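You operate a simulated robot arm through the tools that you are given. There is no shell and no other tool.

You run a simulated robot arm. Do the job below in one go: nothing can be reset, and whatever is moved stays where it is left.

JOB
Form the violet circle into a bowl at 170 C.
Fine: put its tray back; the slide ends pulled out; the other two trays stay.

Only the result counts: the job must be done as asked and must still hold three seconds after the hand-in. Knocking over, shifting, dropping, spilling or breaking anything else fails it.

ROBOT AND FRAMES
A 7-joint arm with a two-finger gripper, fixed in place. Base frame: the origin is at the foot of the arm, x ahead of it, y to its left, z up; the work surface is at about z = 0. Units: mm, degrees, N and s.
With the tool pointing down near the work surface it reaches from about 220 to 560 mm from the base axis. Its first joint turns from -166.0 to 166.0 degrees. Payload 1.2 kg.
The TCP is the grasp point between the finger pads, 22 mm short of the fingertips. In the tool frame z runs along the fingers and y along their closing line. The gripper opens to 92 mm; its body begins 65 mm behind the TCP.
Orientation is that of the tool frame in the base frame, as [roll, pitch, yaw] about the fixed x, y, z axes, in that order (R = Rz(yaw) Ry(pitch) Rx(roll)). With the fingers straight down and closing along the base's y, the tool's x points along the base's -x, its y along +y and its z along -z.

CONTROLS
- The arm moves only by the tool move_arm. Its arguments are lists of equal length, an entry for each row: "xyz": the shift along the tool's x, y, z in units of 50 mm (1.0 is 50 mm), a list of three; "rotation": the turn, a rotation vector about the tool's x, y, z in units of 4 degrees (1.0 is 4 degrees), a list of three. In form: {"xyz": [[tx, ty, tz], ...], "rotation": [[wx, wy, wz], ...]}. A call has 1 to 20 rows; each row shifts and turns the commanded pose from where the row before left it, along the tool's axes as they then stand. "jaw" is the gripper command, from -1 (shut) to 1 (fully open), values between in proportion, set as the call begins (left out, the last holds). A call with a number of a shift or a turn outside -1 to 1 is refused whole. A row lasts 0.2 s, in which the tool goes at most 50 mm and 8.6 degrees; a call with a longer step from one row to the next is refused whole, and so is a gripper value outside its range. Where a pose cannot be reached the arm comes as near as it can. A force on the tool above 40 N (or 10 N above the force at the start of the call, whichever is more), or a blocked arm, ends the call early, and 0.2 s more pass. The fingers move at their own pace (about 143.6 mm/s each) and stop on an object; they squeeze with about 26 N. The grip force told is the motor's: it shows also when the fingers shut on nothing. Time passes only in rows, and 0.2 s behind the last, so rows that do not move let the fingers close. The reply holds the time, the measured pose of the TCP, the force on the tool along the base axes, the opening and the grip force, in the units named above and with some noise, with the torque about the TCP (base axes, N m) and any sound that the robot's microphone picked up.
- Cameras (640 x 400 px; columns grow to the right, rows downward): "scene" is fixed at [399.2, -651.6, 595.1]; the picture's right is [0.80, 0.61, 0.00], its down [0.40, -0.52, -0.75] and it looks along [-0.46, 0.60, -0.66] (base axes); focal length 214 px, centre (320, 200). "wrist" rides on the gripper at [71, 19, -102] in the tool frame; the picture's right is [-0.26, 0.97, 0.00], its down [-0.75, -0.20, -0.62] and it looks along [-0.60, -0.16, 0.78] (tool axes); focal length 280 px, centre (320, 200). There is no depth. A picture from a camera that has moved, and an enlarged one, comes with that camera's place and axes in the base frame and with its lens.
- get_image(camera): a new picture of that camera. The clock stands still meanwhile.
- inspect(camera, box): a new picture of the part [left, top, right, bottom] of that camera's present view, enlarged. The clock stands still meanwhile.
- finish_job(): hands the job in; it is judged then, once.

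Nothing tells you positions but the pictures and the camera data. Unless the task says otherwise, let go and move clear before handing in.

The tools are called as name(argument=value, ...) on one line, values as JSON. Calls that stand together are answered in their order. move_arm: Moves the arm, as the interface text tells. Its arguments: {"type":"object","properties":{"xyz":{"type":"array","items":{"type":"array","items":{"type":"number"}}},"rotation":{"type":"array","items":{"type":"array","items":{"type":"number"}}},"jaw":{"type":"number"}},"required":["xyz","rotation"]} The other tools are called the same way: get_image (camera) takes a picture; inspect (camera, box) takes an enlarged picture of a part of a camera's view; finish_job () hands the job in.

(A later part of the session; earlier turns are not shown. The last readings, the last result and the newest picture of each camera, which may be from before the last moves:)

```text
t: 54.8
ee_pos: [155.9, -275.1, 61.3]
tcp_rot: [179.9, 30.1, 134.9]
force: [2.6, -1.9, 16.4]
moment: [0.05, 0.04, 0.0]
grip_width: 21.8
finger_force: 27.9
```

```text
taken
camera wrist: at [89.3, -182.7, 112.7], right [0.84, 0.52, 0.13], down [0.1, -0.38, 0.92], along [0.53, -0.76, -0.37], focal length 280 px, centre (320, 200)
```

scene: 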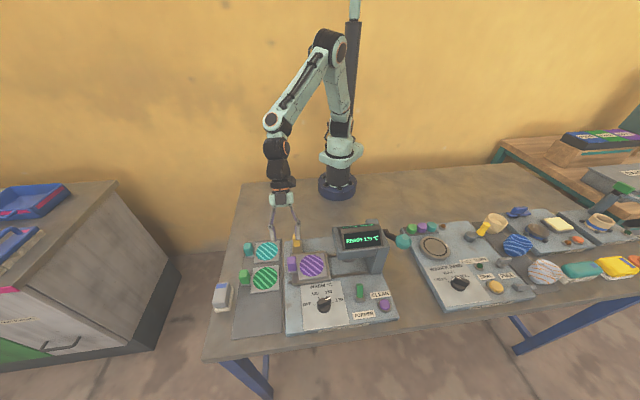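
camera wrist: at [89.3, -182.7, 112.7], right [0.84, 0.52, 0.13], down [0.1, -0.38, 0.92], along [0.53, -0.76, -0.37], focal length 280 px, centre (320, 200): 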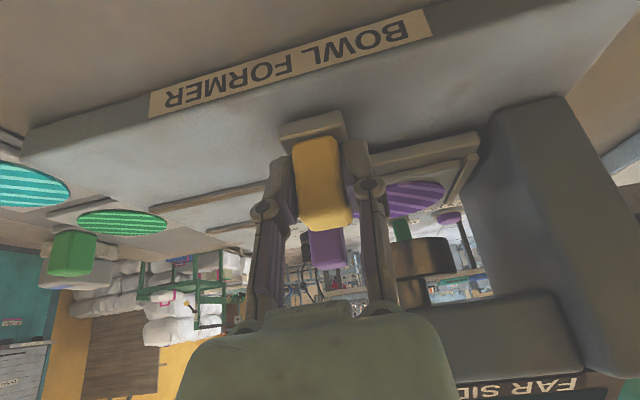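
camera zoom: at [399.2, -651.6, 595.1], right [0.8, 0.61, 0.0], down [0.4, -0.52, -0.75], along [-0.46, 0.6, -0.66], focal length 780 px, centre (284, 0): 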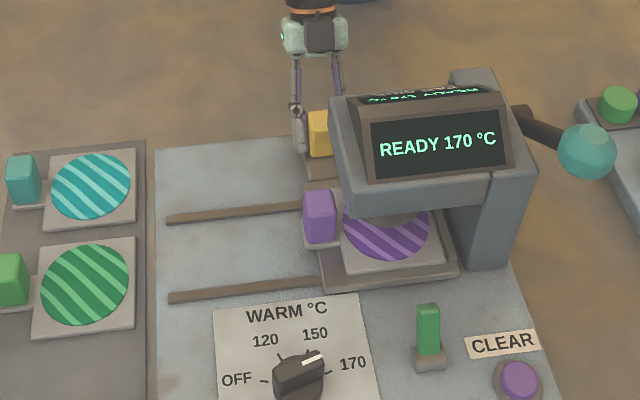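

There is still no resistance along the slide direction. I will continue in small steps.

move_arm(xyz=[[0, 0.05, 0], [0, 0.05, 0], [0, 0.05, 0], [0, 0, 0]], rotation=[[0, 0, 0], [0, 0, 0], [0, 0, 0], [0, 0, 0]])

inspect(camera="scene", box=[260, 200, 400, 310])

```text
t: 55.7
ee_pos: [156.5, -272.9, 59.7]
tcp_rot: [-179.1, 30.0, 135.1]
force: [-1.6, -2.3, -4.0]
moment: [-0.06, 0.05, -0.1]
grip_width: 21.9
finger_force: 28.2
stopped in row 4: the force on the tool passed its limit at 42 N (the readings are from after the stop); the commanded pose is now the measured one
```

```text
3.64 times, centred on (330, 255) of scene
camera zoom: at [399.2, -651.6, 595.1], right [0.8, 0.61, 0.0], down [0.4, -0.52, -0.75], along [-0.46, 0.6, -0.66], focal length 780 px, centre (284, 0)
```

zoom: 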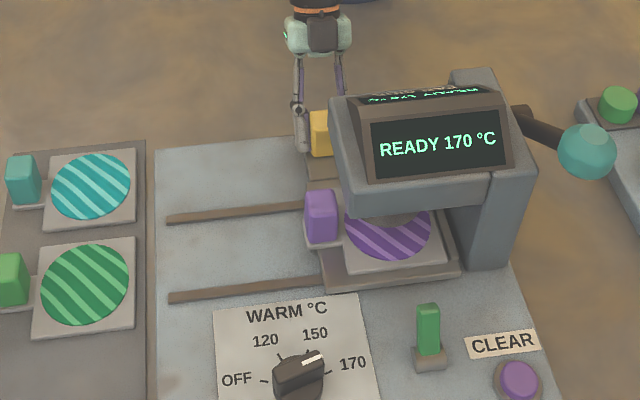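

The slide hit its end stop (42 N, then released), so it is fully in with the tray under the die. I will let go of the yellow handle and back away along the tool axis, then look.

move_arm(xyz=[[0, 0, 0], [0, 0, 0], [0, 0, -0.3], [0, 0, -0.8], [0, 0, -0.8], [0, 0, -0.8], [0, 0, 0]], rotation=[[0, 0, 0], [0, 0, 0], [0, 0, 0], [0, 0, 0], [0, 0, 0], [0, 0, 0], [0, 0, 0]], jaw=-0.2)

get_image(camera="wrist")

inspect(camera="scene", box=[280, 200, 420, 310])

```text
t: 57.3
ee_pos: [125.5, -274.0, 180.1]
tcp_rot: [-179.2, 29.9, 135.3]
force: [0.5, 0.5, -0.4]
moment: [-0.03, -0.02, 0.02]
grip_width: 37.0
finger_force: 0.1
out of reach, approached as far as the arm can: row 4, 5, 6
```

```text
taken
camera wrist: at [60.3, -179.6, 233.4], right [0.85, 0.52, 0.12], down [0.1, -0.38, 0.92], along [0.52, -0.77, -0.37], focal length 280 px, centre (320, 200)
```

wrist: 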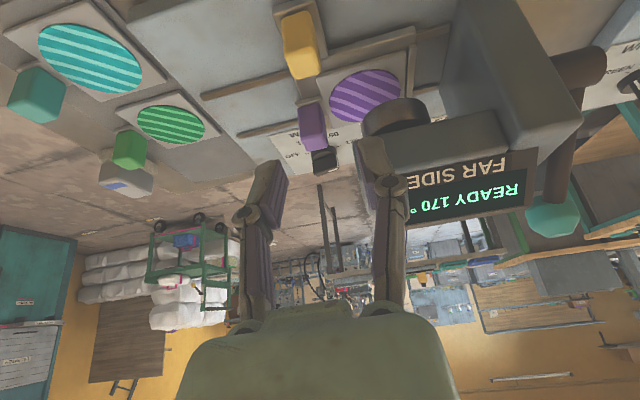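

```text
3.64 times, centred on (350, 255) of scene
camera zoom: at [399.2, -651.6, 595.1], right [0.8, 0.61, 0.0], down [0.4, -0.52, -0.75], along [-0.46, 0.6, -0.66], focal length 780 px, centre (211, 0)
```

zoom: 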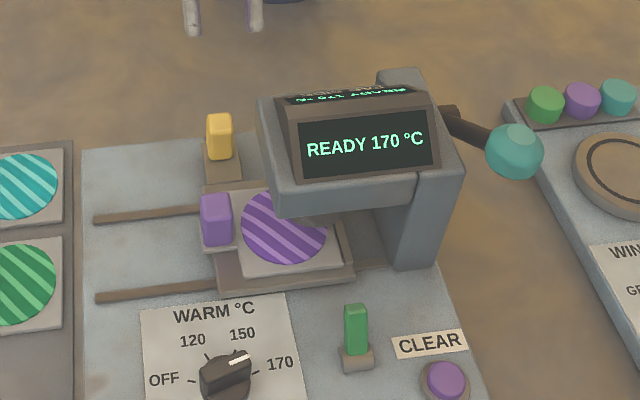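

The backing-off path hit the arm's inner reach limit, and the fingers dragged the slide out again by about 22 mm. I will first bring the command back into reach (toward the front) and check where the tool really is.

move_arm(xyz=[[-0.26, 0, 0.15], [-0.26, 0, 0.15], [0, 0, 0]], rotation=[[0, 0, 0], [0, 0, 0], [0, 0, 0]])

get_image(camera="wrist")

inspect(camera="scene", box=[280, 210, 350, 280])

```text
t: 58.1
ee_pos: [146.5, -293.7, 181.0]
tcp_rot: [-179.0, 30.1, 135.1]
force: [0.2, -0.2, 0.3]
moment: [-0.01, 0.01, 0.0]
grip_width: 36.9
finger_force: 0.2
```

```text
taken
camera wrist: at [81.9, -200.2, 233.5], right [0.85, 0.52, 0.12], down [0.1, -0.38, 0.92], along [0.52, -0.77, -0.37], focal length 280 px, centre (320, 200)
```

wrist: 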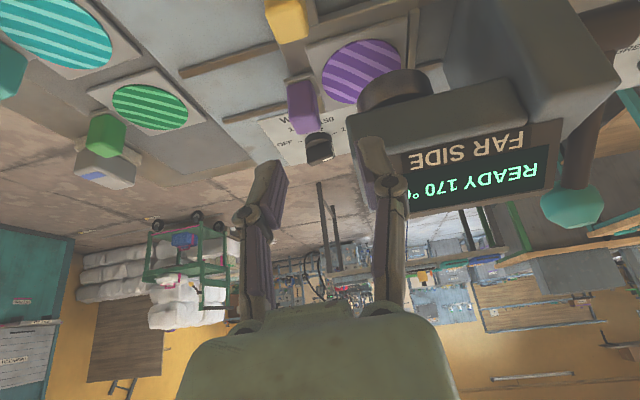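

```text
5.71 times, centred on (315, 245) of scene
camera zoom: at [399.2, -651.6, 595.1], right [0.8, 0.61, 0.0], down [0.4, -0.52, -0.75], along [-0.46, 0.6, -0.66], focal length 1226 px, centre (349, -57)
```

zoom: 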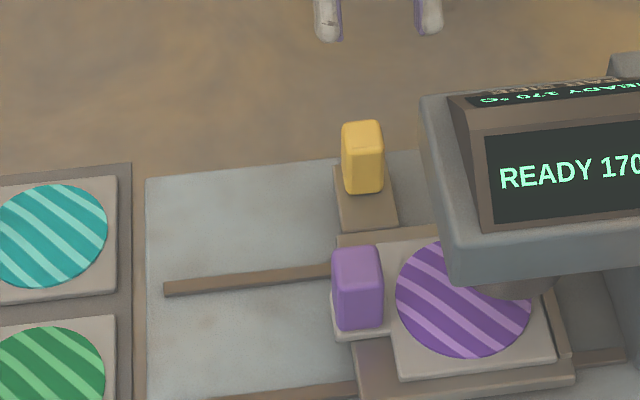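

The tool answers as expected again at (146, -294, 181), and the tray is undisturbed. I will reduce the tilt to 22° for more reach margin and go down around the yellow handle again.

move_arm(xyz=[[0, 0, 0], [0, 0, 0], [0.304, -0.063, 0.639], [0.304, -0.063, 0.639], [0.2, -0.063, 0.42], [0, 0, 0]], rotation=[[0, 1, 0], [0, 1, 0], [0, 0, 0], [0, 0, 0], [0, 0, 0], [0, 0, 0]], jaw=0.0)

get_image(camera="wrist")

inspect(camera="scene", box=[280, 210, 350, 280])

```text
t: 59.5
ee_pos: [135.7, -295.6, 87.9]
tcp_rot: [-179.0, 22.0, 135.1]
force: [-0.3, 0.4, 0.1]
moment: [0.01, -0.03, -0.02]
grip_width: 46.0
finger_force: 0.1
```

```text
taken
camera wrist: at [76.7, -207.7, 155.5], right [0.86, 0.51, 0.09], down [0.19, -0.47, 0.86], along [0.48, -0.73, -0.49], focal length 280 px, centre (320, 200)
```

wrist: 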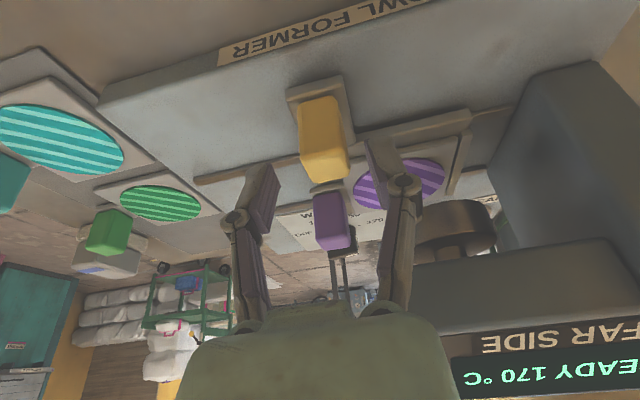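

```text
5.71 times, centred on (315, 245) of scene
camera zoom: at [399.2, -651.6, 595.1], right [0.8, 0.61, 0.0], down [0.4, -0.52, -0.75], along [-0.46, 0.6, -0.66], focal length 1226 px, centre (349, -57)
```

zoom: 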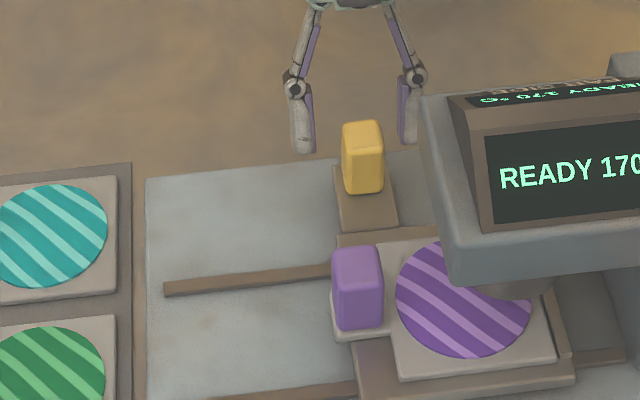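

The fingers are right above the yellow handle. I will lower to z = 60, close, and push in again.

move_arm(xyz=[[0.105, 0, 0.26], [0.105, 0, 0.255], [0, 0, 0]], rotation=[[0, 0, 0], [0, 0, 0], [0, 0, 0]])

move_arm(xyz=[[0, 0, 0], [0, 0, 0], [0, 0, 0]], rotation=[[0, 0, 0], [0, 0, 0], [0, 0, 0]], jaw=-1)

inspect(camera="scene", box=[280, 210, 350, 280])

```text
t: 60.3
ee_pos: [134.8, -295.3, 58.8]
tcp_rot: [-179.1, 22.0, 135.0]
force: [0.5, -0.4, 0.2]
moment: [0.01, -0.03, 0.02]
grip_width: 46.0
finger_force: 0.1
```

```text
t: 61.1
ee_pos: [134.6, -295.8, 59.6]
tcp_rot: [-179.1, 22.1, 134.9]
force: [-5.5, 4.1, 16.7]
moment: [-0.01, -0.03, 0.0]
grip_width: 21.5
finger_force: 28.3
```

```text
5.71 times, centred on (315, 245) of scene
camera zoom: at [399.2, -651.6, 595.1], right [0.8, 0.61, 0.0], down [0.4, -0.52, -0.75], along [-0.46, 0.6, -0.66], focal length 1226 px, centre (349, -57)
```

zoom: 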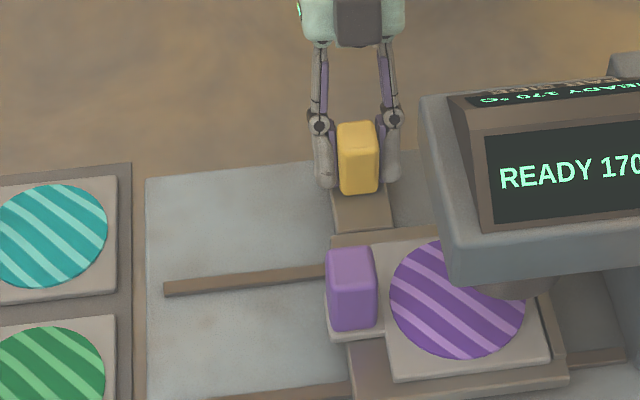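

Gripped again. I will push the slide in about 31 mm, gently at the end.

move_arm(xyz=[[-0.0075, 0, -0.0185], [0, 0.1, 0], [0, 0.12, 0], [0, 0.12, 0], [0, 0.12, 0], [0, 0.08, 0], [0, 0.05, 0], [0, 0.03, 0], [0, 0, 0]], rotation=[[0, 0, 0], [0, 0, 0], [0, 0, 0], [0, 0, 0], [0, 0, 0], [0, 0, 0], [0, 0, 0], [0, 0, 0], [0, 0, 0]])

inspect(camera="scene", box=[280, 200, 420, 310])

```text
t: 63.1
ee_pos: [155.9, -273.6, 59.7]
tcp_rot: [-178.9, 22.0, 134.9]
force: [-4.1, -6.8, -13.7]
moment: [0.2, 0.4, -0.01]
grip_width: 21.7
finger_force: 28.1
```

```text
3.64 times, centred on (350, 255) of scene
camera zoom: at [399.2, -651.6, 595.1], right [0.8, 0.61, 0.0], down [0.4, -0.52, -0.75], along [-0.46, 0.6, -0.66], focal length 780 px, centre (211, 0)
```

zoom: 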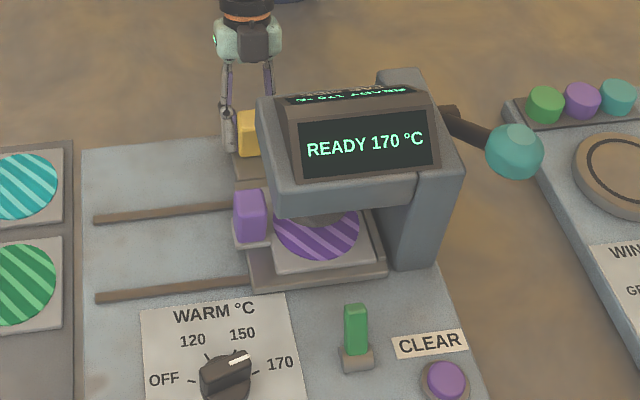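

The slide is at its stop again (light end force). I will open the jaws, then rise straight up in small steps and watch the reach.

move_arm(xyz=[[0, 0, 0], [0, 0, 0], [0, 0, 0]], rotation=[[0, 0, 0], [0, 0, 0], [0, 0, 0]], jaw=-0.1)

move_arm(xyz=[[-0.075, 0, -0.185], [-0.15, 0, -0.371], [-0.15, 0, -0.371], [0, 0, 0]], rotation=[[0, 0, 0], [0, 0, 0], [0, 0, 0], [0, 0, 0]])

inspect(camera="scene", box=[280, 200, 420, 310])

```text
t: 63.9
ee_pos: [156.8, -273.8, 59.6]
tcp_rot: [-179.2, 22.2, 134.9]
force: [-0.1, -1.0, -0.1]
moment: [0.01, 0.01, 0.04]
grip_width: 41.5
finger_force: 0.0
```

```text
t: 64.9
ee_pos: [157.9, -273.5, 108.7]
tcp_rot: [-179.1, 22.0, 134.9]
force: [0.0, -0.9, -0.2]
moment: [0.0, 0.02, -0.01]
grip_width: 41.3
finger_force: 0.1
```

```text
3.64 times, centred on (350, 255) of scene
camera zoom: at [399.2, -651.6, 595.1], right [0.8, 0.61, 0.0], down [0.4, -0.52, -0.75], along [-0.46, 0.6, -0.66], focal length 780 px, centre (211, 0)
```

zoom: 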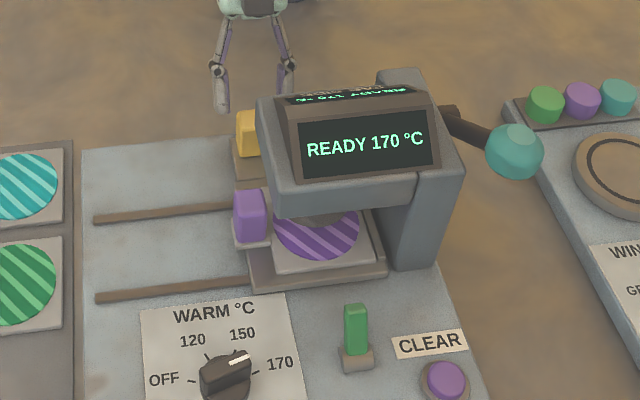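

The slide stayed in. I will rise well above the press, bring the tool upright, and then head to the FORMER toggle in front of it.

move_arm(xyz=[[-0.3, 0, -0.742], [-0.3, 0, -0.742], [-0.3, 0, -0.742], [0, 0, 0], [0, 0, 0], [0, 0, 0], [0, 0, 0], [0, 0, 0], [0, 0, 0], [0, 0, 0]], rotation=[[0, 0, 0], [0, 0, 0], [0, 0, 0], [0, 1, 0], [0, 1, 0], [0, 1, 0], [0, 1, 0], [0, 1, 0], [0, 0.5, 0], [0, 0, 0]])

inspect(camera="scene", box=[280, 200, 420, 310])

get_image(camera="wrist")

```text
t: 67.1
ee_pos: [159.1, -272.9, 230.1]
tcp_rot: [-179.2, 0.0, 134.6]
force: [0.5, -0.3, -0.6]
moment: [0.01, -0.01, -0.01]
grip_width: 41.7
finger_force: 0.0
```

```text
3.64 times, centred on (350, 255) of scene
camera zoom: at [399.2, -651.6, 595.1], right [0.8, 0.61, 0.0], down [0.4, -0.52, -0.75], along [-0.46, 0.6, -0.66], focal length 780 px, centre (211, 0)
```

zoom: 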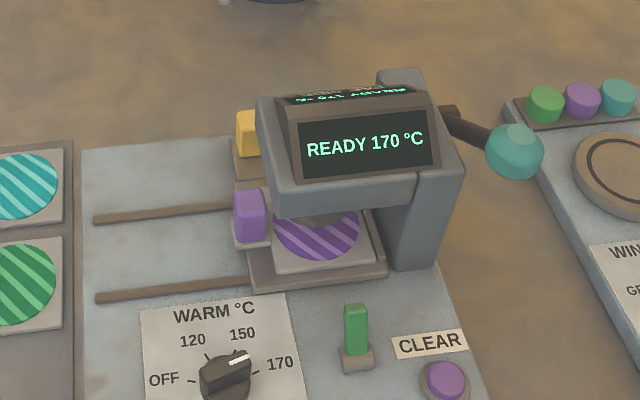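

```text
taken
camera wrist: at [123.7, -207.8, 331.6], right [0.87, 0.49, -0.01], down [0.39, -0.67, 0.63], along [0.3, -0.55, -0.78], focal length 280 px, centre (320, 200)
```

wrist: 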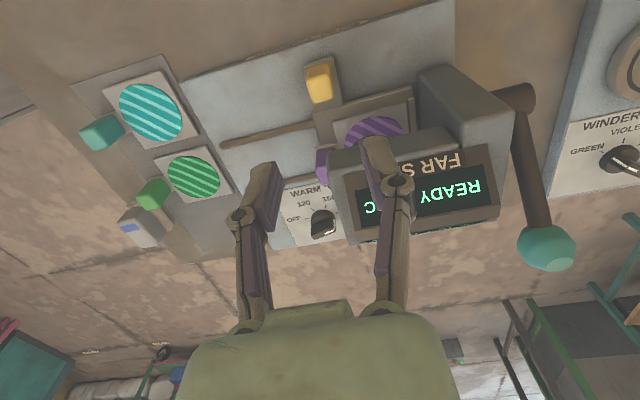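

All is as left, with the display still at READY 170 °C. I will move over to the toggle at this height and turn the tool.

move_arm(xyz=[[-0.718, 0.17, 0], [-0.718, 0.17, 0], [-0.718, 0.17, 0], [-0.718, 0.17, 0], [-0.718, 0.17, 0], [0, 0, 0], [0, 0, 0], [0, 0, 0], [0, 0, 0], [0, 0, 0], [0, 0, 0], [0, 0, 0], [0, 0, 0], [0, 0, 0], [0, 0, 0], [0, 0, 0], [0, 0, 0], [0, 0, 0], [0, 0, 0], [0, 0, 0]], rotation=[[-0.2, 0, 0], [0, 0, 0], [0, 0, 0], [0, 0, 0], [0, 0, 0], [0, 0, 1], [0, 0, 1], [0, 0, 1], [0, 0, 1], [0, 0, 1], [0, 0, 1], [0, 0, 1], [0, 0, 1], [0, 0, 1], [0, 0, 1], [0, 0, 1], [0, 0, 1], [0, 0, 1], [0, 0, 1], [0, 0, 1]])

move_arm(xyz=[[0, 0, 0], [0, 0, 0], [0, 0, 0], [0, 0, 0], [0, 0, 0], [0, 0, 0], [0, 0, 0], [0, 0, 0], [0, 0, 0]], rotation=[[0, 0, 1], [0, 0, 1], [0, 0, 1], [0, 0, 1], [0, 0, 1], [0, 0, 1], [0, 0, 1], [0, 0, 0.4], [0, 0, 0]])

get_image(camera="wrist")

get_image(camera="scene")

```text
t: 71.3
ee_pos: [315.0, -370.0, 229.6]
tcp_rot: [179.9, 0.0, 74.7]
force: [-0.3, -0.8, -0.3]
moment: [0.02, 0.0, -0.01]
grip_width: 41.7
finger_force: 0.1
```

```text
t: 73.3
ee_pos: [315.6, -370.3, 230.1]
tcp_rot: [179.9, 0.0, 45.0]
force: [-0.2, 0.2, 0.3]
moment: [0.02, 0.03, -0.01]
grip_width: 41.3
finger_force: 0.0
```

```text
taken
camera wrist: at [378.5, -334.1, 332.2], right [0.5, -0.87, 0.0], down [-0.68, -0.39, 0.62], along [-0.54, -0.31, -0.78], focal length 280 px, centre (320, 200)
```

wrist: 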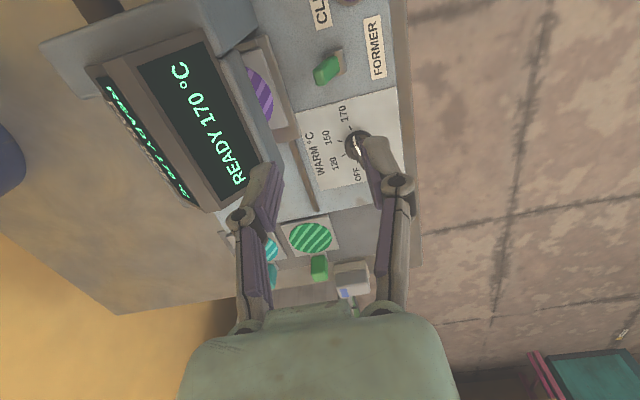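

```text
taken
```

scene: 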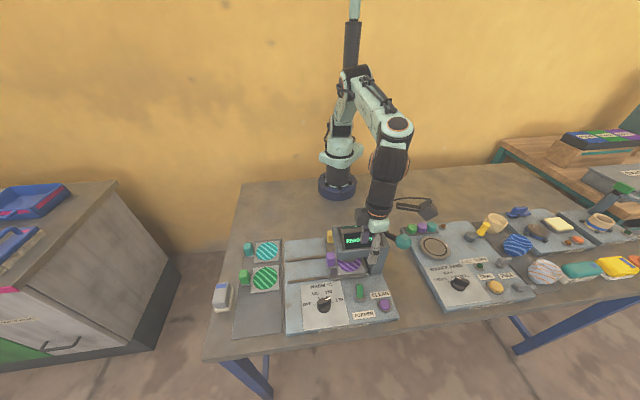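

The tool is above the toggle region. I will zoom in on the toggle to measure it from here.

inspect(camera="wrist", box=[270, 0, 410, 110])

inspect(camera="scene", box=[340, 275, 380, 305])

```text
3.64 times, centred on (340, 55) of wrist
camera zoom: at [378.5, -334.1, 332.2], right [0.5, -0.87, 0.0], down [-0.68, -0.39, 0.62], along [-0.54, -0.31, -0.78], focal length 1020 px, centre (247, 727)
```

zoom: 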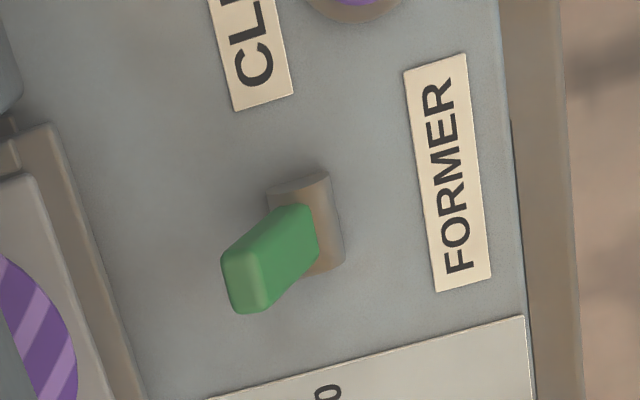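

```text
13.33 times, centred on (360, 290) of scene
camera zoom: at [399.2, -651.6, 595.1], right [0.8, 0.61, 0.0], down [0.4, -0.52, -0.75], along [-0.46, 0.6, -0.66], focal length 2860 px, centre (-213, -1000)
```

zoom: 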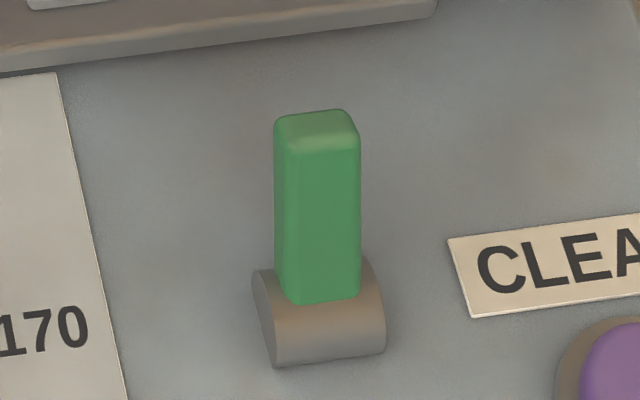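

The toggle leans back: its top is at about u = -39, w = -485, z = 60 and its pivot near w = -502. I will go down with the fingers straddling it front and back.

move_arm(xyz=[[0, 0.1, 0.8], [0, 0, 0.8], [0, 0, 0.8], [0, 0, 0.4], [0, 0, 0]], rotation=[[0, 0, 0], [0, 0, 0], [0, 0, 0], [0, 0, 0], [0, 0, 0]], jaw=-0.2)

inspect(camera="wrist", box=[180, 40, 460, 220])

inspect(camera="scene", box=[310, 200, 430, 320])

```text
t: 74.5
ee_pos: [318.8, -372.5, 90.0]
tcp_rot: [179.9, 0.0, 44.9]
force: [-1.2, -0.2, 0.0]
moment: [0.01, -0.02, 0.01]
grip_width: 36.8
finger_force: 0.1
```

```text
2.22 times, centred on (320, 130) of wrist
camera zoom: at [381.8, -336.4, 191.9], right [0.5, -0.87, 0.0], down [-0.68, -0.39, 0.62], along [-0.54, -0.31, -0.78], focal length 623 px, centre (320, 356)
```

zoom: 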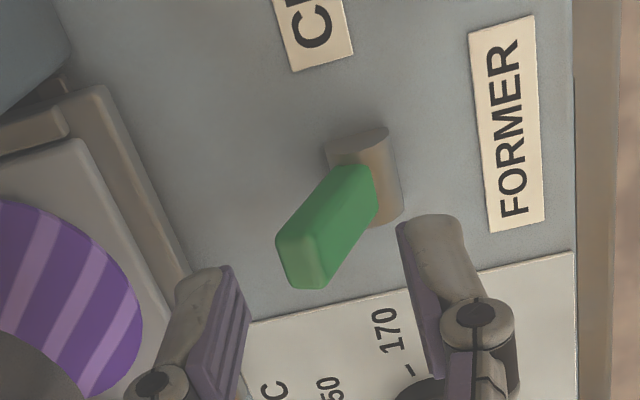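

```text
3.33 times, centred on (370, 260) of scene
camera zoom: at [399.2, -651.6, 595.1], right [0.8, 0.61, 0.0], down [0.4, -0.52, -0.75], along [-0.46, 0.6, -0.66], focal length 715 px, centre (153, 0)
```

zoom: 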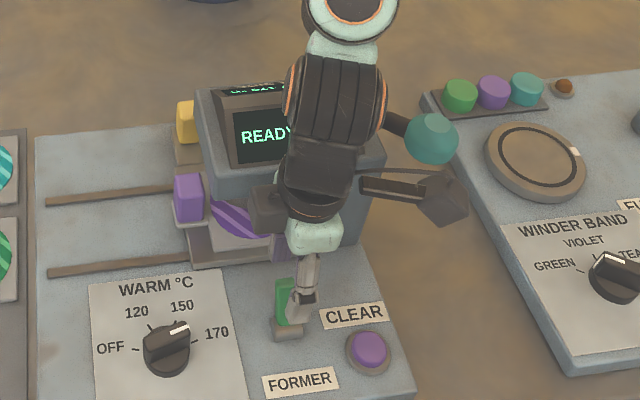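

The fingers straddle the toggle with clearance. I will lower the last 27 mm and check the force.

move_arm(xyz=[[0, 0, 0.27], [0, 0, 0.27], [0, 0, 0]], rotation=[[0, 0, 0], [0, 0, 0], [0, 0, 0]])

inspect(camera="wrist", box=[180, 40, 460, 220])

inspect(camera="scene", box=[310, 200, 430, 320])

```text
t: 75.3
ee_pos: [319.6, -374.1, 62.4]
tcp_rot: [179.9, 0.0, 45.1]
force: [-0.2, 0.0, 0.5]
moment: [0.01, -0.01, 0.02]
grip_width: 37.0
finger_force: 0.0
```

```text
2.22 times, centred on (320, 130) of wrist
camera zoom: at [382.7, -336.7, 164.8], right [0.5, -0.87, 0.0], down [-0.68, -0.39, 0.62], along [-0.54, -0.31, -0.78], focal length 623 px, centre (320, 356)
```

zoom: 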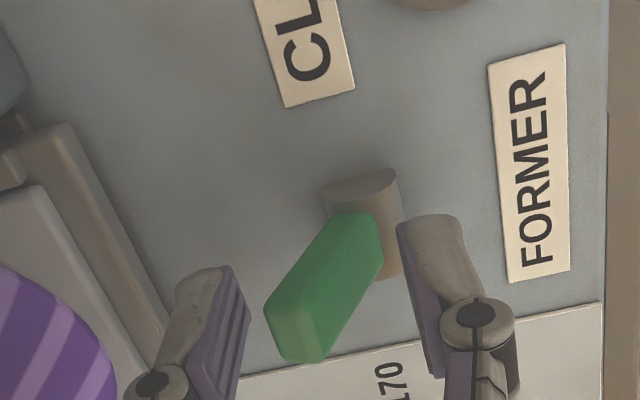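

```text
3.33 times, centred on (370, 260) of scene
camera zoom: at [399.2, -651.6, 595.1], right [0.8, 0.61, 0.0], down [0.4, -0.52, -0.75], along [-0.46, 0.6, -0.66], focal length 715 px, centre (153, 0)
```

zoom: 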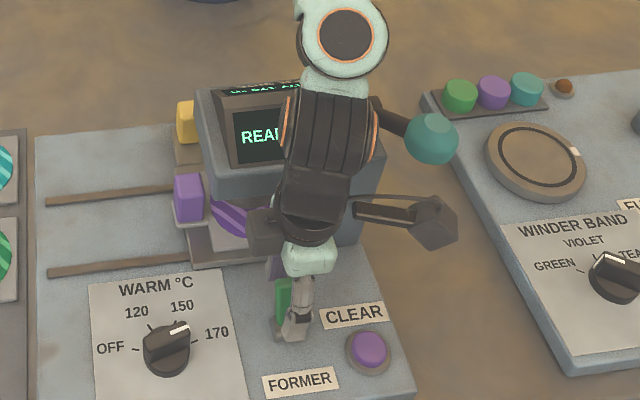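

The toggle is between the two fingers and there is no contact. I will pull toward the front in steps so the rear finger flips it.

move_arm(xyz=[[0, 0.16, 0], [0, 0.16, 0], [0, 0.16, 0], [0, 0, 0]], rotation=[[0, 0, 0], [0, 0, 0], [0, 0, 0], [0, 0, 0]])

inspect(camera="wrist", box=[180, 40, 460, 220])

inspect(camera="scene", box=[310, 200, 430, 320])

```text
t: 76.3
ee_pos: [335.6, -391.8, 63.4]
tcp_rot: [180.0, 0.1, 45.2]
force: [0.6, -0.7, -0.6]
moment: [-0.03, -0.02, -0.01]
grip_width: 36.9
finger_force: 0.0
heard: click
```

```text
2.22 times, centred on (320, 130) of wrist
camera zoom: at [399.5, -354.4, 164.5], right [0.5, -0.87, 0.0], down [-0.68, -0.39, 0.62], along [-0.54, -0.31, -0.78], focal length 623 px, centre (320, 356)
```

zoom: 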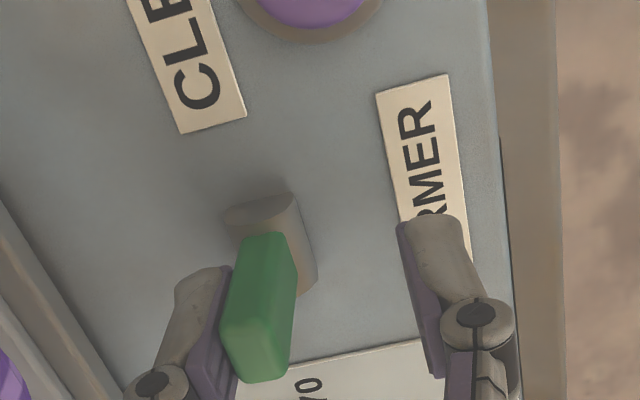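

```text
3.33 times, centred on (370, 260) of scene
camera zoom: at [399.2, -651.6, 595.1], right [0.8, 0.61, 0.0], down [0.4, -0.52, -0.75], along [-0.46, 0.6, -0.66], focal length 715 px, centre (153, 0)
```

zoom: 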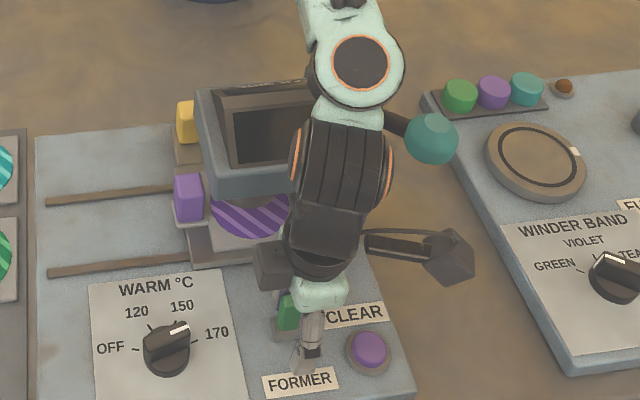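

A click was heard and the display went dark, so the toggle is the power switch and was already ON. I will push it back to where it was and see whether the heat setting returns.

move_arm(xyz=[[0, -0.14, 0], [0, -0.14, 0], [0, 0, 0]], rotation=[[0, 0, 0], [0, 0, 0], [0, 0, 0]])

move_arm(xyz=[[0, 0, 0], [0, 0, 0], [0, -0.1, 0], [0, -0.1, 0], [0, -0.06, 0], [0, 0, 0]], rotation=[[0, 0, 0], [0, 0, 0], [0, 0, 0], [0, 0, 0], [0, 0, 0], [0, 0, 0]], jaw=-0.5)

inspect(camera="wrist", box=[180, 40, 460, 220])

inspect(camera="scene", box=[310, 200, 430, 320])

```text
t: 77.1
ee_pos: [326.0, -382.4, 62.9]
tcp_rot: [179.9, 0.1, 44.9]
force: [0.3, -0.4, -0.1]
moment: [0.03, -0.02, 0.01]
grip_width: 37.0
finger_force: 0.2
```

```text
t: 78.5
ee_pos: [316.5, -371.7, 62.3]
tcp_rot: [180.0, -0.1, 45.0]
force: [2.6, -1.6, 1.4]
moment: [-0.07, -0.03, -0.01]
grip_width: 25.6
finger_force: 2.1
heard: click
```

```text
2.22 times, centred on (320, 130) of wrist
camera zoom: at [380.5, -335.1, 165.5], right [0.5, -0.87, 0.0], down [-0.68, -0.39, 0.62], along [-0.54, -0.31, -0.78], focal length 623 px, centre (320, 356)
```

zoom: 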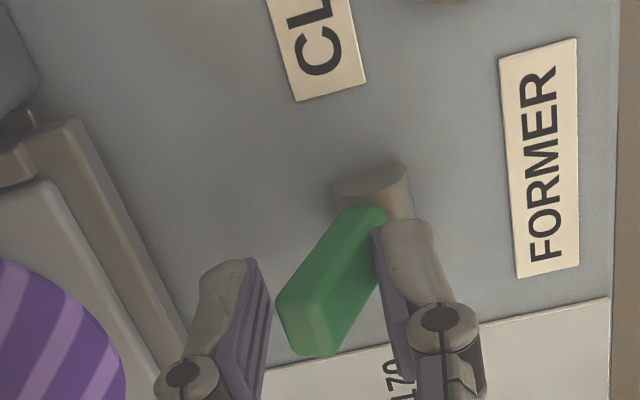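

```text
3.33 times, centred on (370, 260) of scene
camera zoom: at [399.2, -651.6, 595.1], right [0.8, 0.61, 0.0], down [0.4, -0.52, -0.75], along [-0.46, 0.6, -0.66], focal length 715 px, centre (153, 0)
```

zoom: 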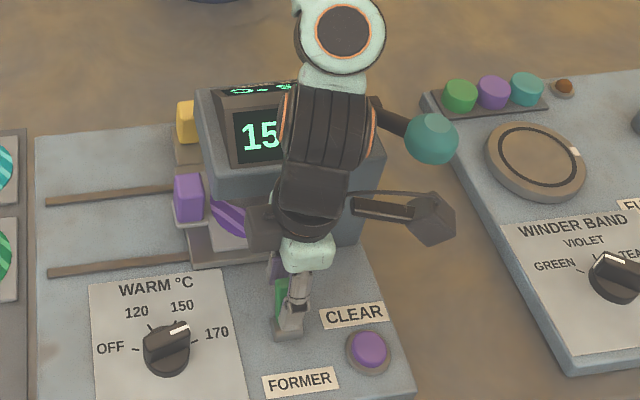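

The switch clicked back on and the display is warming again (15x). I will open slightly, rise clear, and read the display.

move_arm(xyz=[[0, 0, 0], [0, 0, 0], [0, 0, -0.4], [0, 0, -0.8], [0, 0, -0.8], [0, 0, -0.8], [0, 0, 0]], rotation=[[0, 0, 0], [0, 0, 0], [0, 0, 0], [0, 0, 0], [0, 0, 0], [0, 0, 0], [0, 0, 0]], jaw=-0.25)

inspect(camera="scene", box=[310, 200, 430, 320])

get_image(camera="wrist")

```text
t: 80.1
ee_pos: [317.2, -369.8, 204.0]
tcp_rot: [179.9, 0.0, 45.1]
force: [0.2, -0.5, 0.5]
moment: [0.02, 0.02, 0.03]
grip_width: 34.5
finger_force: 0.0
```

```text
3.33 times, centred on (370, 260) of scene
camera zoom: at [399.2, -651.6, 595.1], right [0.8, 0.61, 0.0], down [0.4, -0.52, -0.75], along [-0.46, 0.6, -0.66], focal length 715 px, centre (153, 0)
```

zoom: 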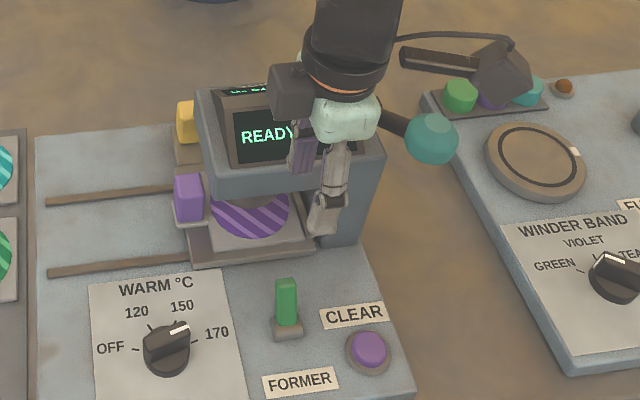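

```text
taken
camera wrist: at [380.8, -333.5, 305.3], right [0.5, -0.87, 0.0], down [-0.68, -0.39, 0.62], along [-0.54, -0.31, -0.78], focal length 280 px, centre (320, 200)
```

wrist: 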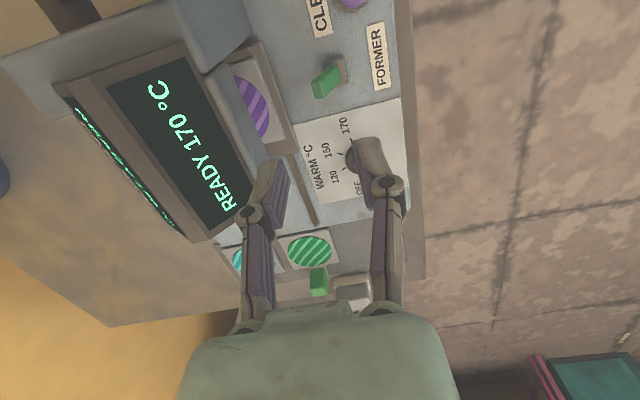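

The display is back at READY 170 °C with the toggle as it was. The side lever with the teal ball must be the press, so I will rise, turn the tool to close across the lever's plane, and go above the ball.

move_arm(xyz=[[0, 0, -0.7], [0, 0, -0.7], [0, 0, 0], [0, 0, 0], [0, 0, 0], [0, 0, 0], [0, 0, 0], [0, 0, 0], [0, 0, 0], [0, 0, 0], [0, 0, 0], [0, 0, 0], [0, 0, 0], [0, 0, 0], [0, 0, 0], [0, 0, 0], [0, 0, 0], [0, 0, 0], [0, 0, 0], [0, 0, 0]], rotation=[[0, 0, 0], [0, 0, 0], [0, 0, -1], [0, 0, -1], [0, 0, -1], [0, 0, -1], [0, 0, -1], [0, 0, -1], [0, 0, -1], [0, 0, -1], [0, 0, -1], [0, 0, -1], [0, 0, -1], [0, 0, -1], [0, 0, -1], [0, 0, -1], [0, 0, -1], [0, 0, -1], [0, 0, -1], [0, 0, -1]], jaw=0.15)

move_arm(xyz=[[0, 0, 0], [0, 0, 0], [0, 0, 0], [0, 0, 0], [0, 0, 0], [0.225, 0.7, 0], [0.225, 0.7, 0], [0.225, 0.7, 0], [0, 0, 0]], rotation=[[0, 0, -1], [0, 0, -1], [0, 0, -1], [0, 0, -1], [0, 0, -0.5], [0, 0, 0], [0, 0, 0], [0, 0, 0], [0, 0, 0]])

get_image(camera="wrist")

get_image(camera="scene")

```text
t: 84.3
ee_pos: [316.1, -369.8, 272.3]
tcp_rot: [179.9, 0.0, 117.0]
force: [-0.2, 0.5, -0.5]
moment: [0.03, 0.01, 0.0]
grip_width: 52.9
finger_force: 0.1
```

```text
t: 86.3
ee_pos: [370.0, -272.8, 272.1]
tcp_rot: [180.0, 0.1, 135.0]
force: [-0.3, 0.8, 0.0]
moment: [0.04, 0.01, -0.01]
grip_width: 52.9
finger_force: 0.3
```

```text
taken
camera wrist: at [333.8, -210.4, 374.4], right [0.87, 0.5, 0.0], down [0.39, -0.68, 0.63], along [0.31, -0.54, -0.78], focal length 280 px, centre (320, 200)
```

wrist: 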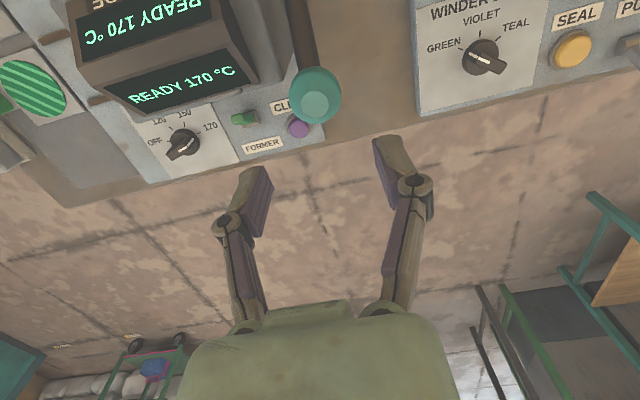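

```text
taken
```

scene: 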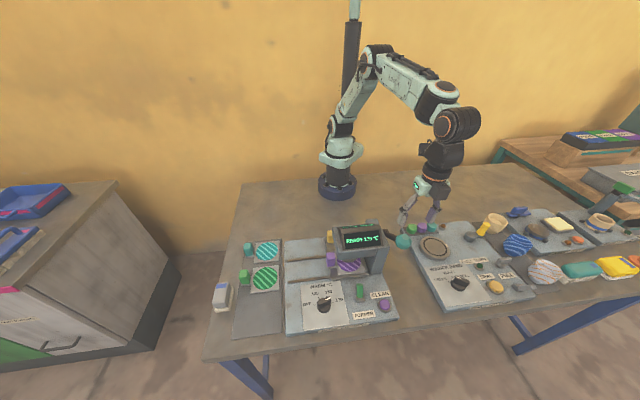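

The tool is above the ball, closing across the lever's plane. I will zoom in to fix the ball's centre.

inspect(camera="wrist", box=[220, 0, 420, 140])

inspect(camera="scene", box=[360, 190, 460, 270])

```text
2.86 times, centred on (320, 70) of wrist
camera zoom: at [333.8, -210.4, 374.4], right [0.87, 0.5, 0.0], down [0.39, -0.68, 0.63], along [0.31, -0.54, -0.78], focal length 801 px, centre (320, 571)
```

zoom: 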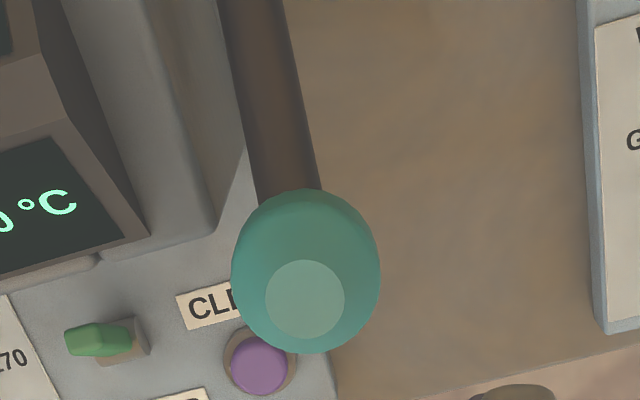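

```text
5.00 times, centred on (410, 230) of scene
camera zoom: at [399.2, -651.6, 595.1], right [0.8, 0.61, 0.0], down [0.4, -0.52, -0.75], along [-0.46, 0.6, -0.66], focal length 1072 px, centre (-130, 50)
```

zoom: 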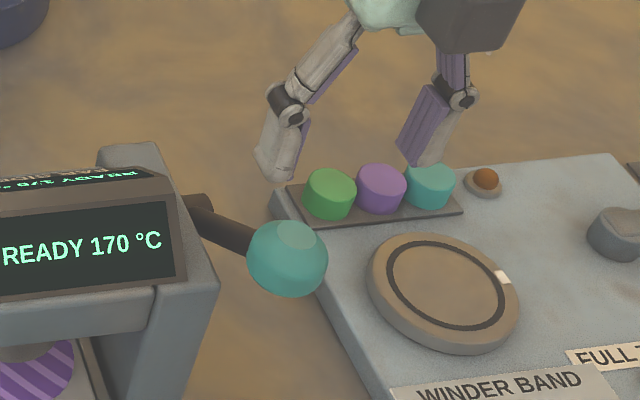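

The ball's centre is near u = 67, w = -447, z = 173 with a radius of about 19 mm. I will go down so the pads are on either side of it, slightly in front of the post.

move_arm(xyz=[[0, -0.036, 0.6], [0, 0, 0.6], [0, 0, 0.4], [0, 0, 0.22], [0, 0, 0]], rotation=[[0, 0, 0], [0, 0, 0], [0, 0, 0], [0, 0, 0], [0, 0, 0]])

get_image(camera="wrist")

inspect(camera="scene", box=[360, 190, 460, 270])

```text
t: 87.5
ee_pos: [366.7, -275.8, 180.3]
tcp_rot: [180.0, 0.1, 135.0]
force: [0.3, 0.1, 0.8]
moment: [-0.03, -0.02, 0.04]
grip_width: 52.9
finger_force: 0.0
```

```text
taken
camera wrist: at [330.4, -211.0, 282.9], right [0.87, 0.5, 0.0], down [0.39, -0.68, 0.63], along [0.31, -0.54, -0.78], focal length 280 px, centre (320, 200)
```

wrist: 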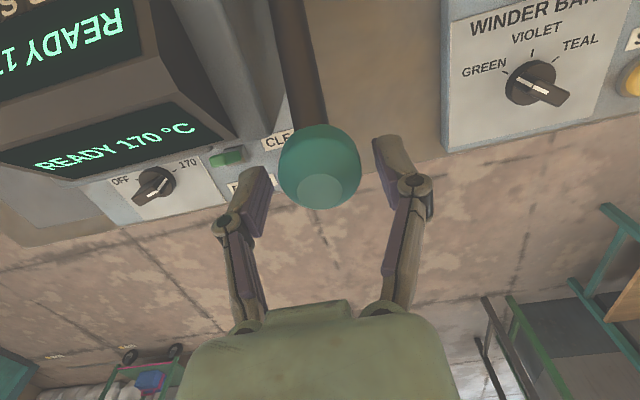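

```text
5.00 times, centred on (410, 230) of scene
camera zoom: at [399.2, -651.6, 595.1], right [0.8, 0.61, 0.0], down [0.4, -0.52, -0.75], along [-0.46, 0.6, -0.66], focal length 1072 px, centre (-130, 50)
```

zoom: 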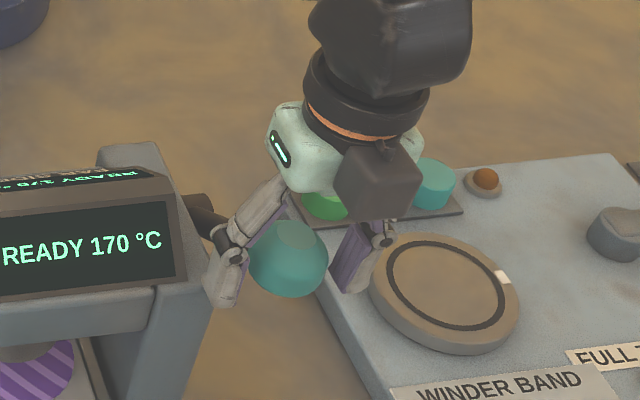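

The ball sits between the pads. I will close the jaws on it.

move_arm(xyz=[[0, 0.02, 0], [0, 0, 0], [0, 0, 0]], rotation=[[0, 0, 0], [0, 0, 0], [0, 0, 0]], jaw=-1)

inspect(camera="scene", box=[320, 190, 460, 290])

get_image(camera="wrist")

```text
t: 88.3
ee_pos: [368.8, -273.5, 181.4]
tcp_rot: [179.8, 0.2, 135.2]
force: [13.5, 4.5, 1.7]
moment: [-0.22, -0.36, -0.05]
grip_width: 34.6
finger_force: 28.3
```

```text
4.00 times, centred on (390, 240) of scene
camera zoom: at [399.2, -651.6, 595.1], right [0.8, 0.61, 0.0], down [0.4, -0.52, -0.75], along [-0.46, 0.6, -0.66], focal length 858 px, centre (40, 40)
```

zoom: 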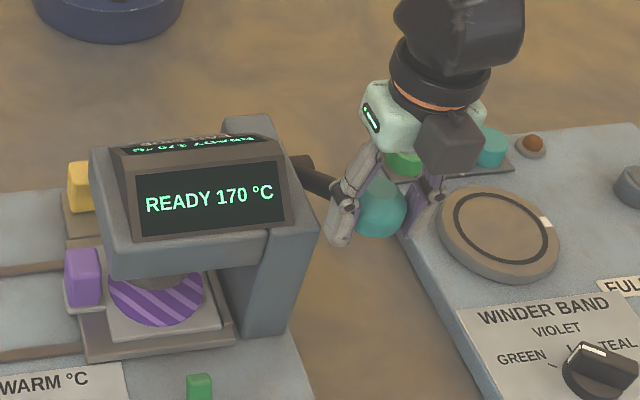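

```text
taken
camera wrist: at [331.1, -209.8, 283.6], right [0.87, 0.5, 0.0], down [0.39, -0.68, 0.63], along [0.32, -0.54, -0.78], focal length 280 px, centre (320, 200)
```

wrist: 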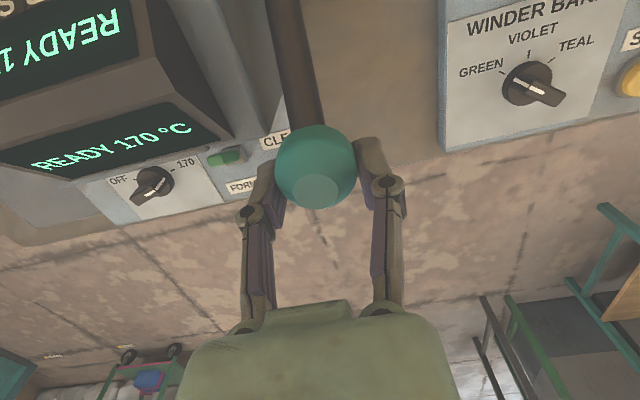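

The ball is gripped. I will pull the lever down along its arc in small steps, starting with about 8°, and watch the forces.

move_arm(xyz=[[-0.096, 0.025, 0.145], [-0.096, 0, 0.145], [0, 0, 0]], rotation=[[0, 0, 0], [0, 0, 0], [0, 0, 0]])

inspect(camera="scene", box=[320, 190, 460, 290])

```text
t: 89.1
ee_pos: [373.6, -278.4, 167.7]
tcp_rot: [179.9, 0.0, 135.2]
force: [8.7, 13.1, 6.2]
moment: [0.59, 0.52, -0.07]
grip_width: 34.8
finger_force: 27.2
```

```text
4.00 times, centred on (390, 240) of scene
camera zoom: at [399.2, -651.6, 595.1], right [0.8, 0.61, 0.0], down [0.4, -0.52, -0.75], along [-0.46, 0.6, -0.66], focal length 858 px, centre (40, 40)
```

zoom: 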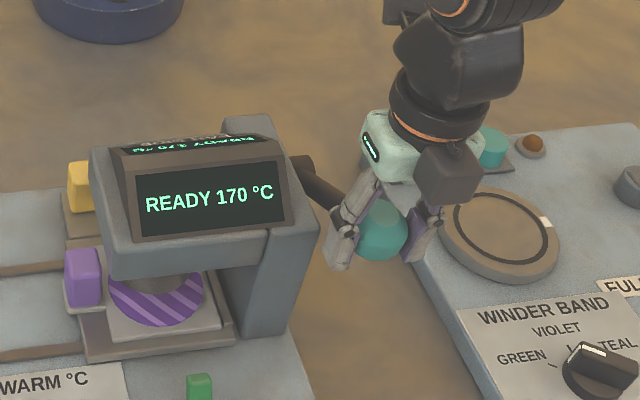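

The lever follows and the die is coming down, with modest forces. I will continue along the arc to about 10°.

move_arm(xyz=[[-0.088, 0.03, 0.189], [-0.088, 0, 0.189], [-0.054, 0, 0.201], [-0.054, 0, 0.201], [0, 0, 0]], rotation=[[0, 0, 0], [0, 0, 0], [0, 0, 0], [0, 0, 0], [0, 0, 0]])

inspect(camera="scene", box=[320, 190, 460, 290])

```text
t: 90.3
ee_pos: [383.7, -289.5, 129.1]
tcp_rot: [-180.0, 0.1, 135.0]
force: [0.4, -5.4, 7.4]
moment: [0.43, 0.42, 0.03]
grip_width: 34.1
finger_force: 28.3
```

```text
4.00 times, centred on (390, 240) of scene
camera zoom: at [399.2, -651.6, 595.1], right [0.8, 0.61, 0.0], down [0.4, -0.52, -0.75], along [-0.46, 0.6, -0.66], focal length 858 px, centre (40, 40)
```

zoom: 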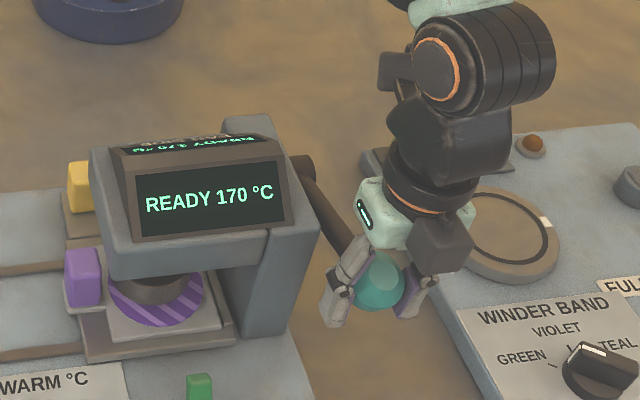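

The die is descending toward the circle with small forces. I will continue to about -5°.

move_arm(xyz=[[-0.018, 0, 0.208], [-0.018, 0, 0.208], [0.01, 0, 0.208], [0, 0, 0]], rotation=[[0, 0, 0], [0, 0, 0], [0, 0, 0], [0, 0, 0]])

inspect(camera="scene", box=[320, 190, 460, 290])

```text
t: 91.3
ee_pos: [385.4, -289.8, 97.9]
tcp_rot: [-180.0, 0.3, 135.0]
force: [-0.2, -16.2, 0.6]
moment: [-0.03, -0.12, 0.05]
grip_width: 37.2
finger_force: 27.8
```

```text
4.00 times, centred on (390, 240) of scene
camera zoom: at [399.2, -651.6, 595.1], right [0.8, 0.61, 0.0], down [0.4, -0.52, -0.75], along [-0.46, 0.6, -0.66], focal length 858 px, centre (40, 40)
```

zoom: 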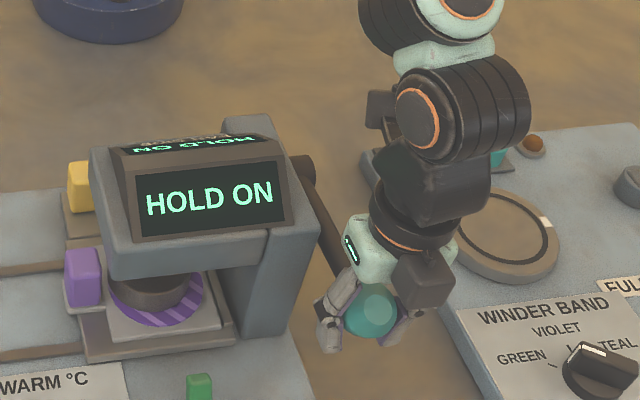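

The display says HOLD ON: the lever must be held down. I will hold it still and watch the display.

move_arm(xyz=[[0, 0, 0], [0, 0, 0], [0, 0, 0], [0, 0, 0], [0, 0, 0]], rotation=[[0, 0, 0], [0, 0, 0], [0, 0, 0], [0, 0, 0], [0, 0, 0]])

inspect(camera="scene", box=[320, 190, 460, 290])

```text
t: 92.5
ee_pos: [384.9, -290.0, 97.8]
tcp_rot: [180.0, 0.1, 134.8]
force: [0.5, -22.7, -0.2]
moment: [0.0, -0.25, 0.14]
grip_width: 36.3
finger_force: 27.6
```

```text
4.00 times, centred on (390, 240) of scene
camera zoom: at [399.2, -651.6, 595.1], right [0.8, 0.61, 0.0], down [0.4, -0.52, -0.75], along [-0.46, 0.6, -0.66], focal length 858 px, centre (40, 40)
```

zoom: 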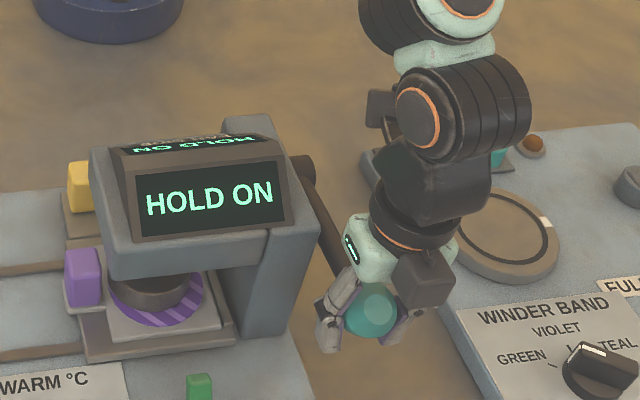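

It still says HOLD ON. I will relax the sideways force by about 1.5 mm and keep holding.

move_arm(xyz=[[-0.03, -0.03, 0], [0, 0, 0], [0, 0, 0], [0, 0, 0], [0, 0, 0]], rotation=[[0, 0, 0], [0, 0, 0], [0, 0, 0], [0, 0, 0], [0, 0, 0]])

inspect(camera="scene", box=[320, 190, 460, 290])

```text
t: 93.7
ee_pos: [385.6, -290.9, 96.3]
tcp_rot: [180.0, -0.2, 135.0]
force: [-19.4, 6.1, -0.4]
moment: [-0.2, -0.23, -0.02]
grip_width: 36.5
finger_force: 27.9
```

```text
4.00 times, centred on (390, 240) of scene
camera zoom: at [399.2, -651.6, 595.1], right [0.8, 0.61, 0.0], down [0.4, -0.52, -0.75], along [-0.46, 0.6, -0.66], focal length 858 px, centre (40, 40)
```

zoom: 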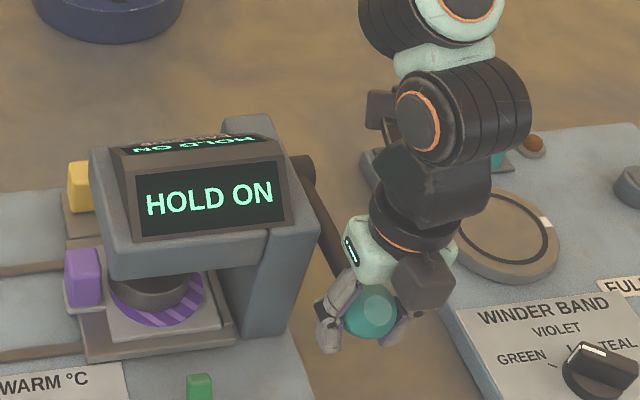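

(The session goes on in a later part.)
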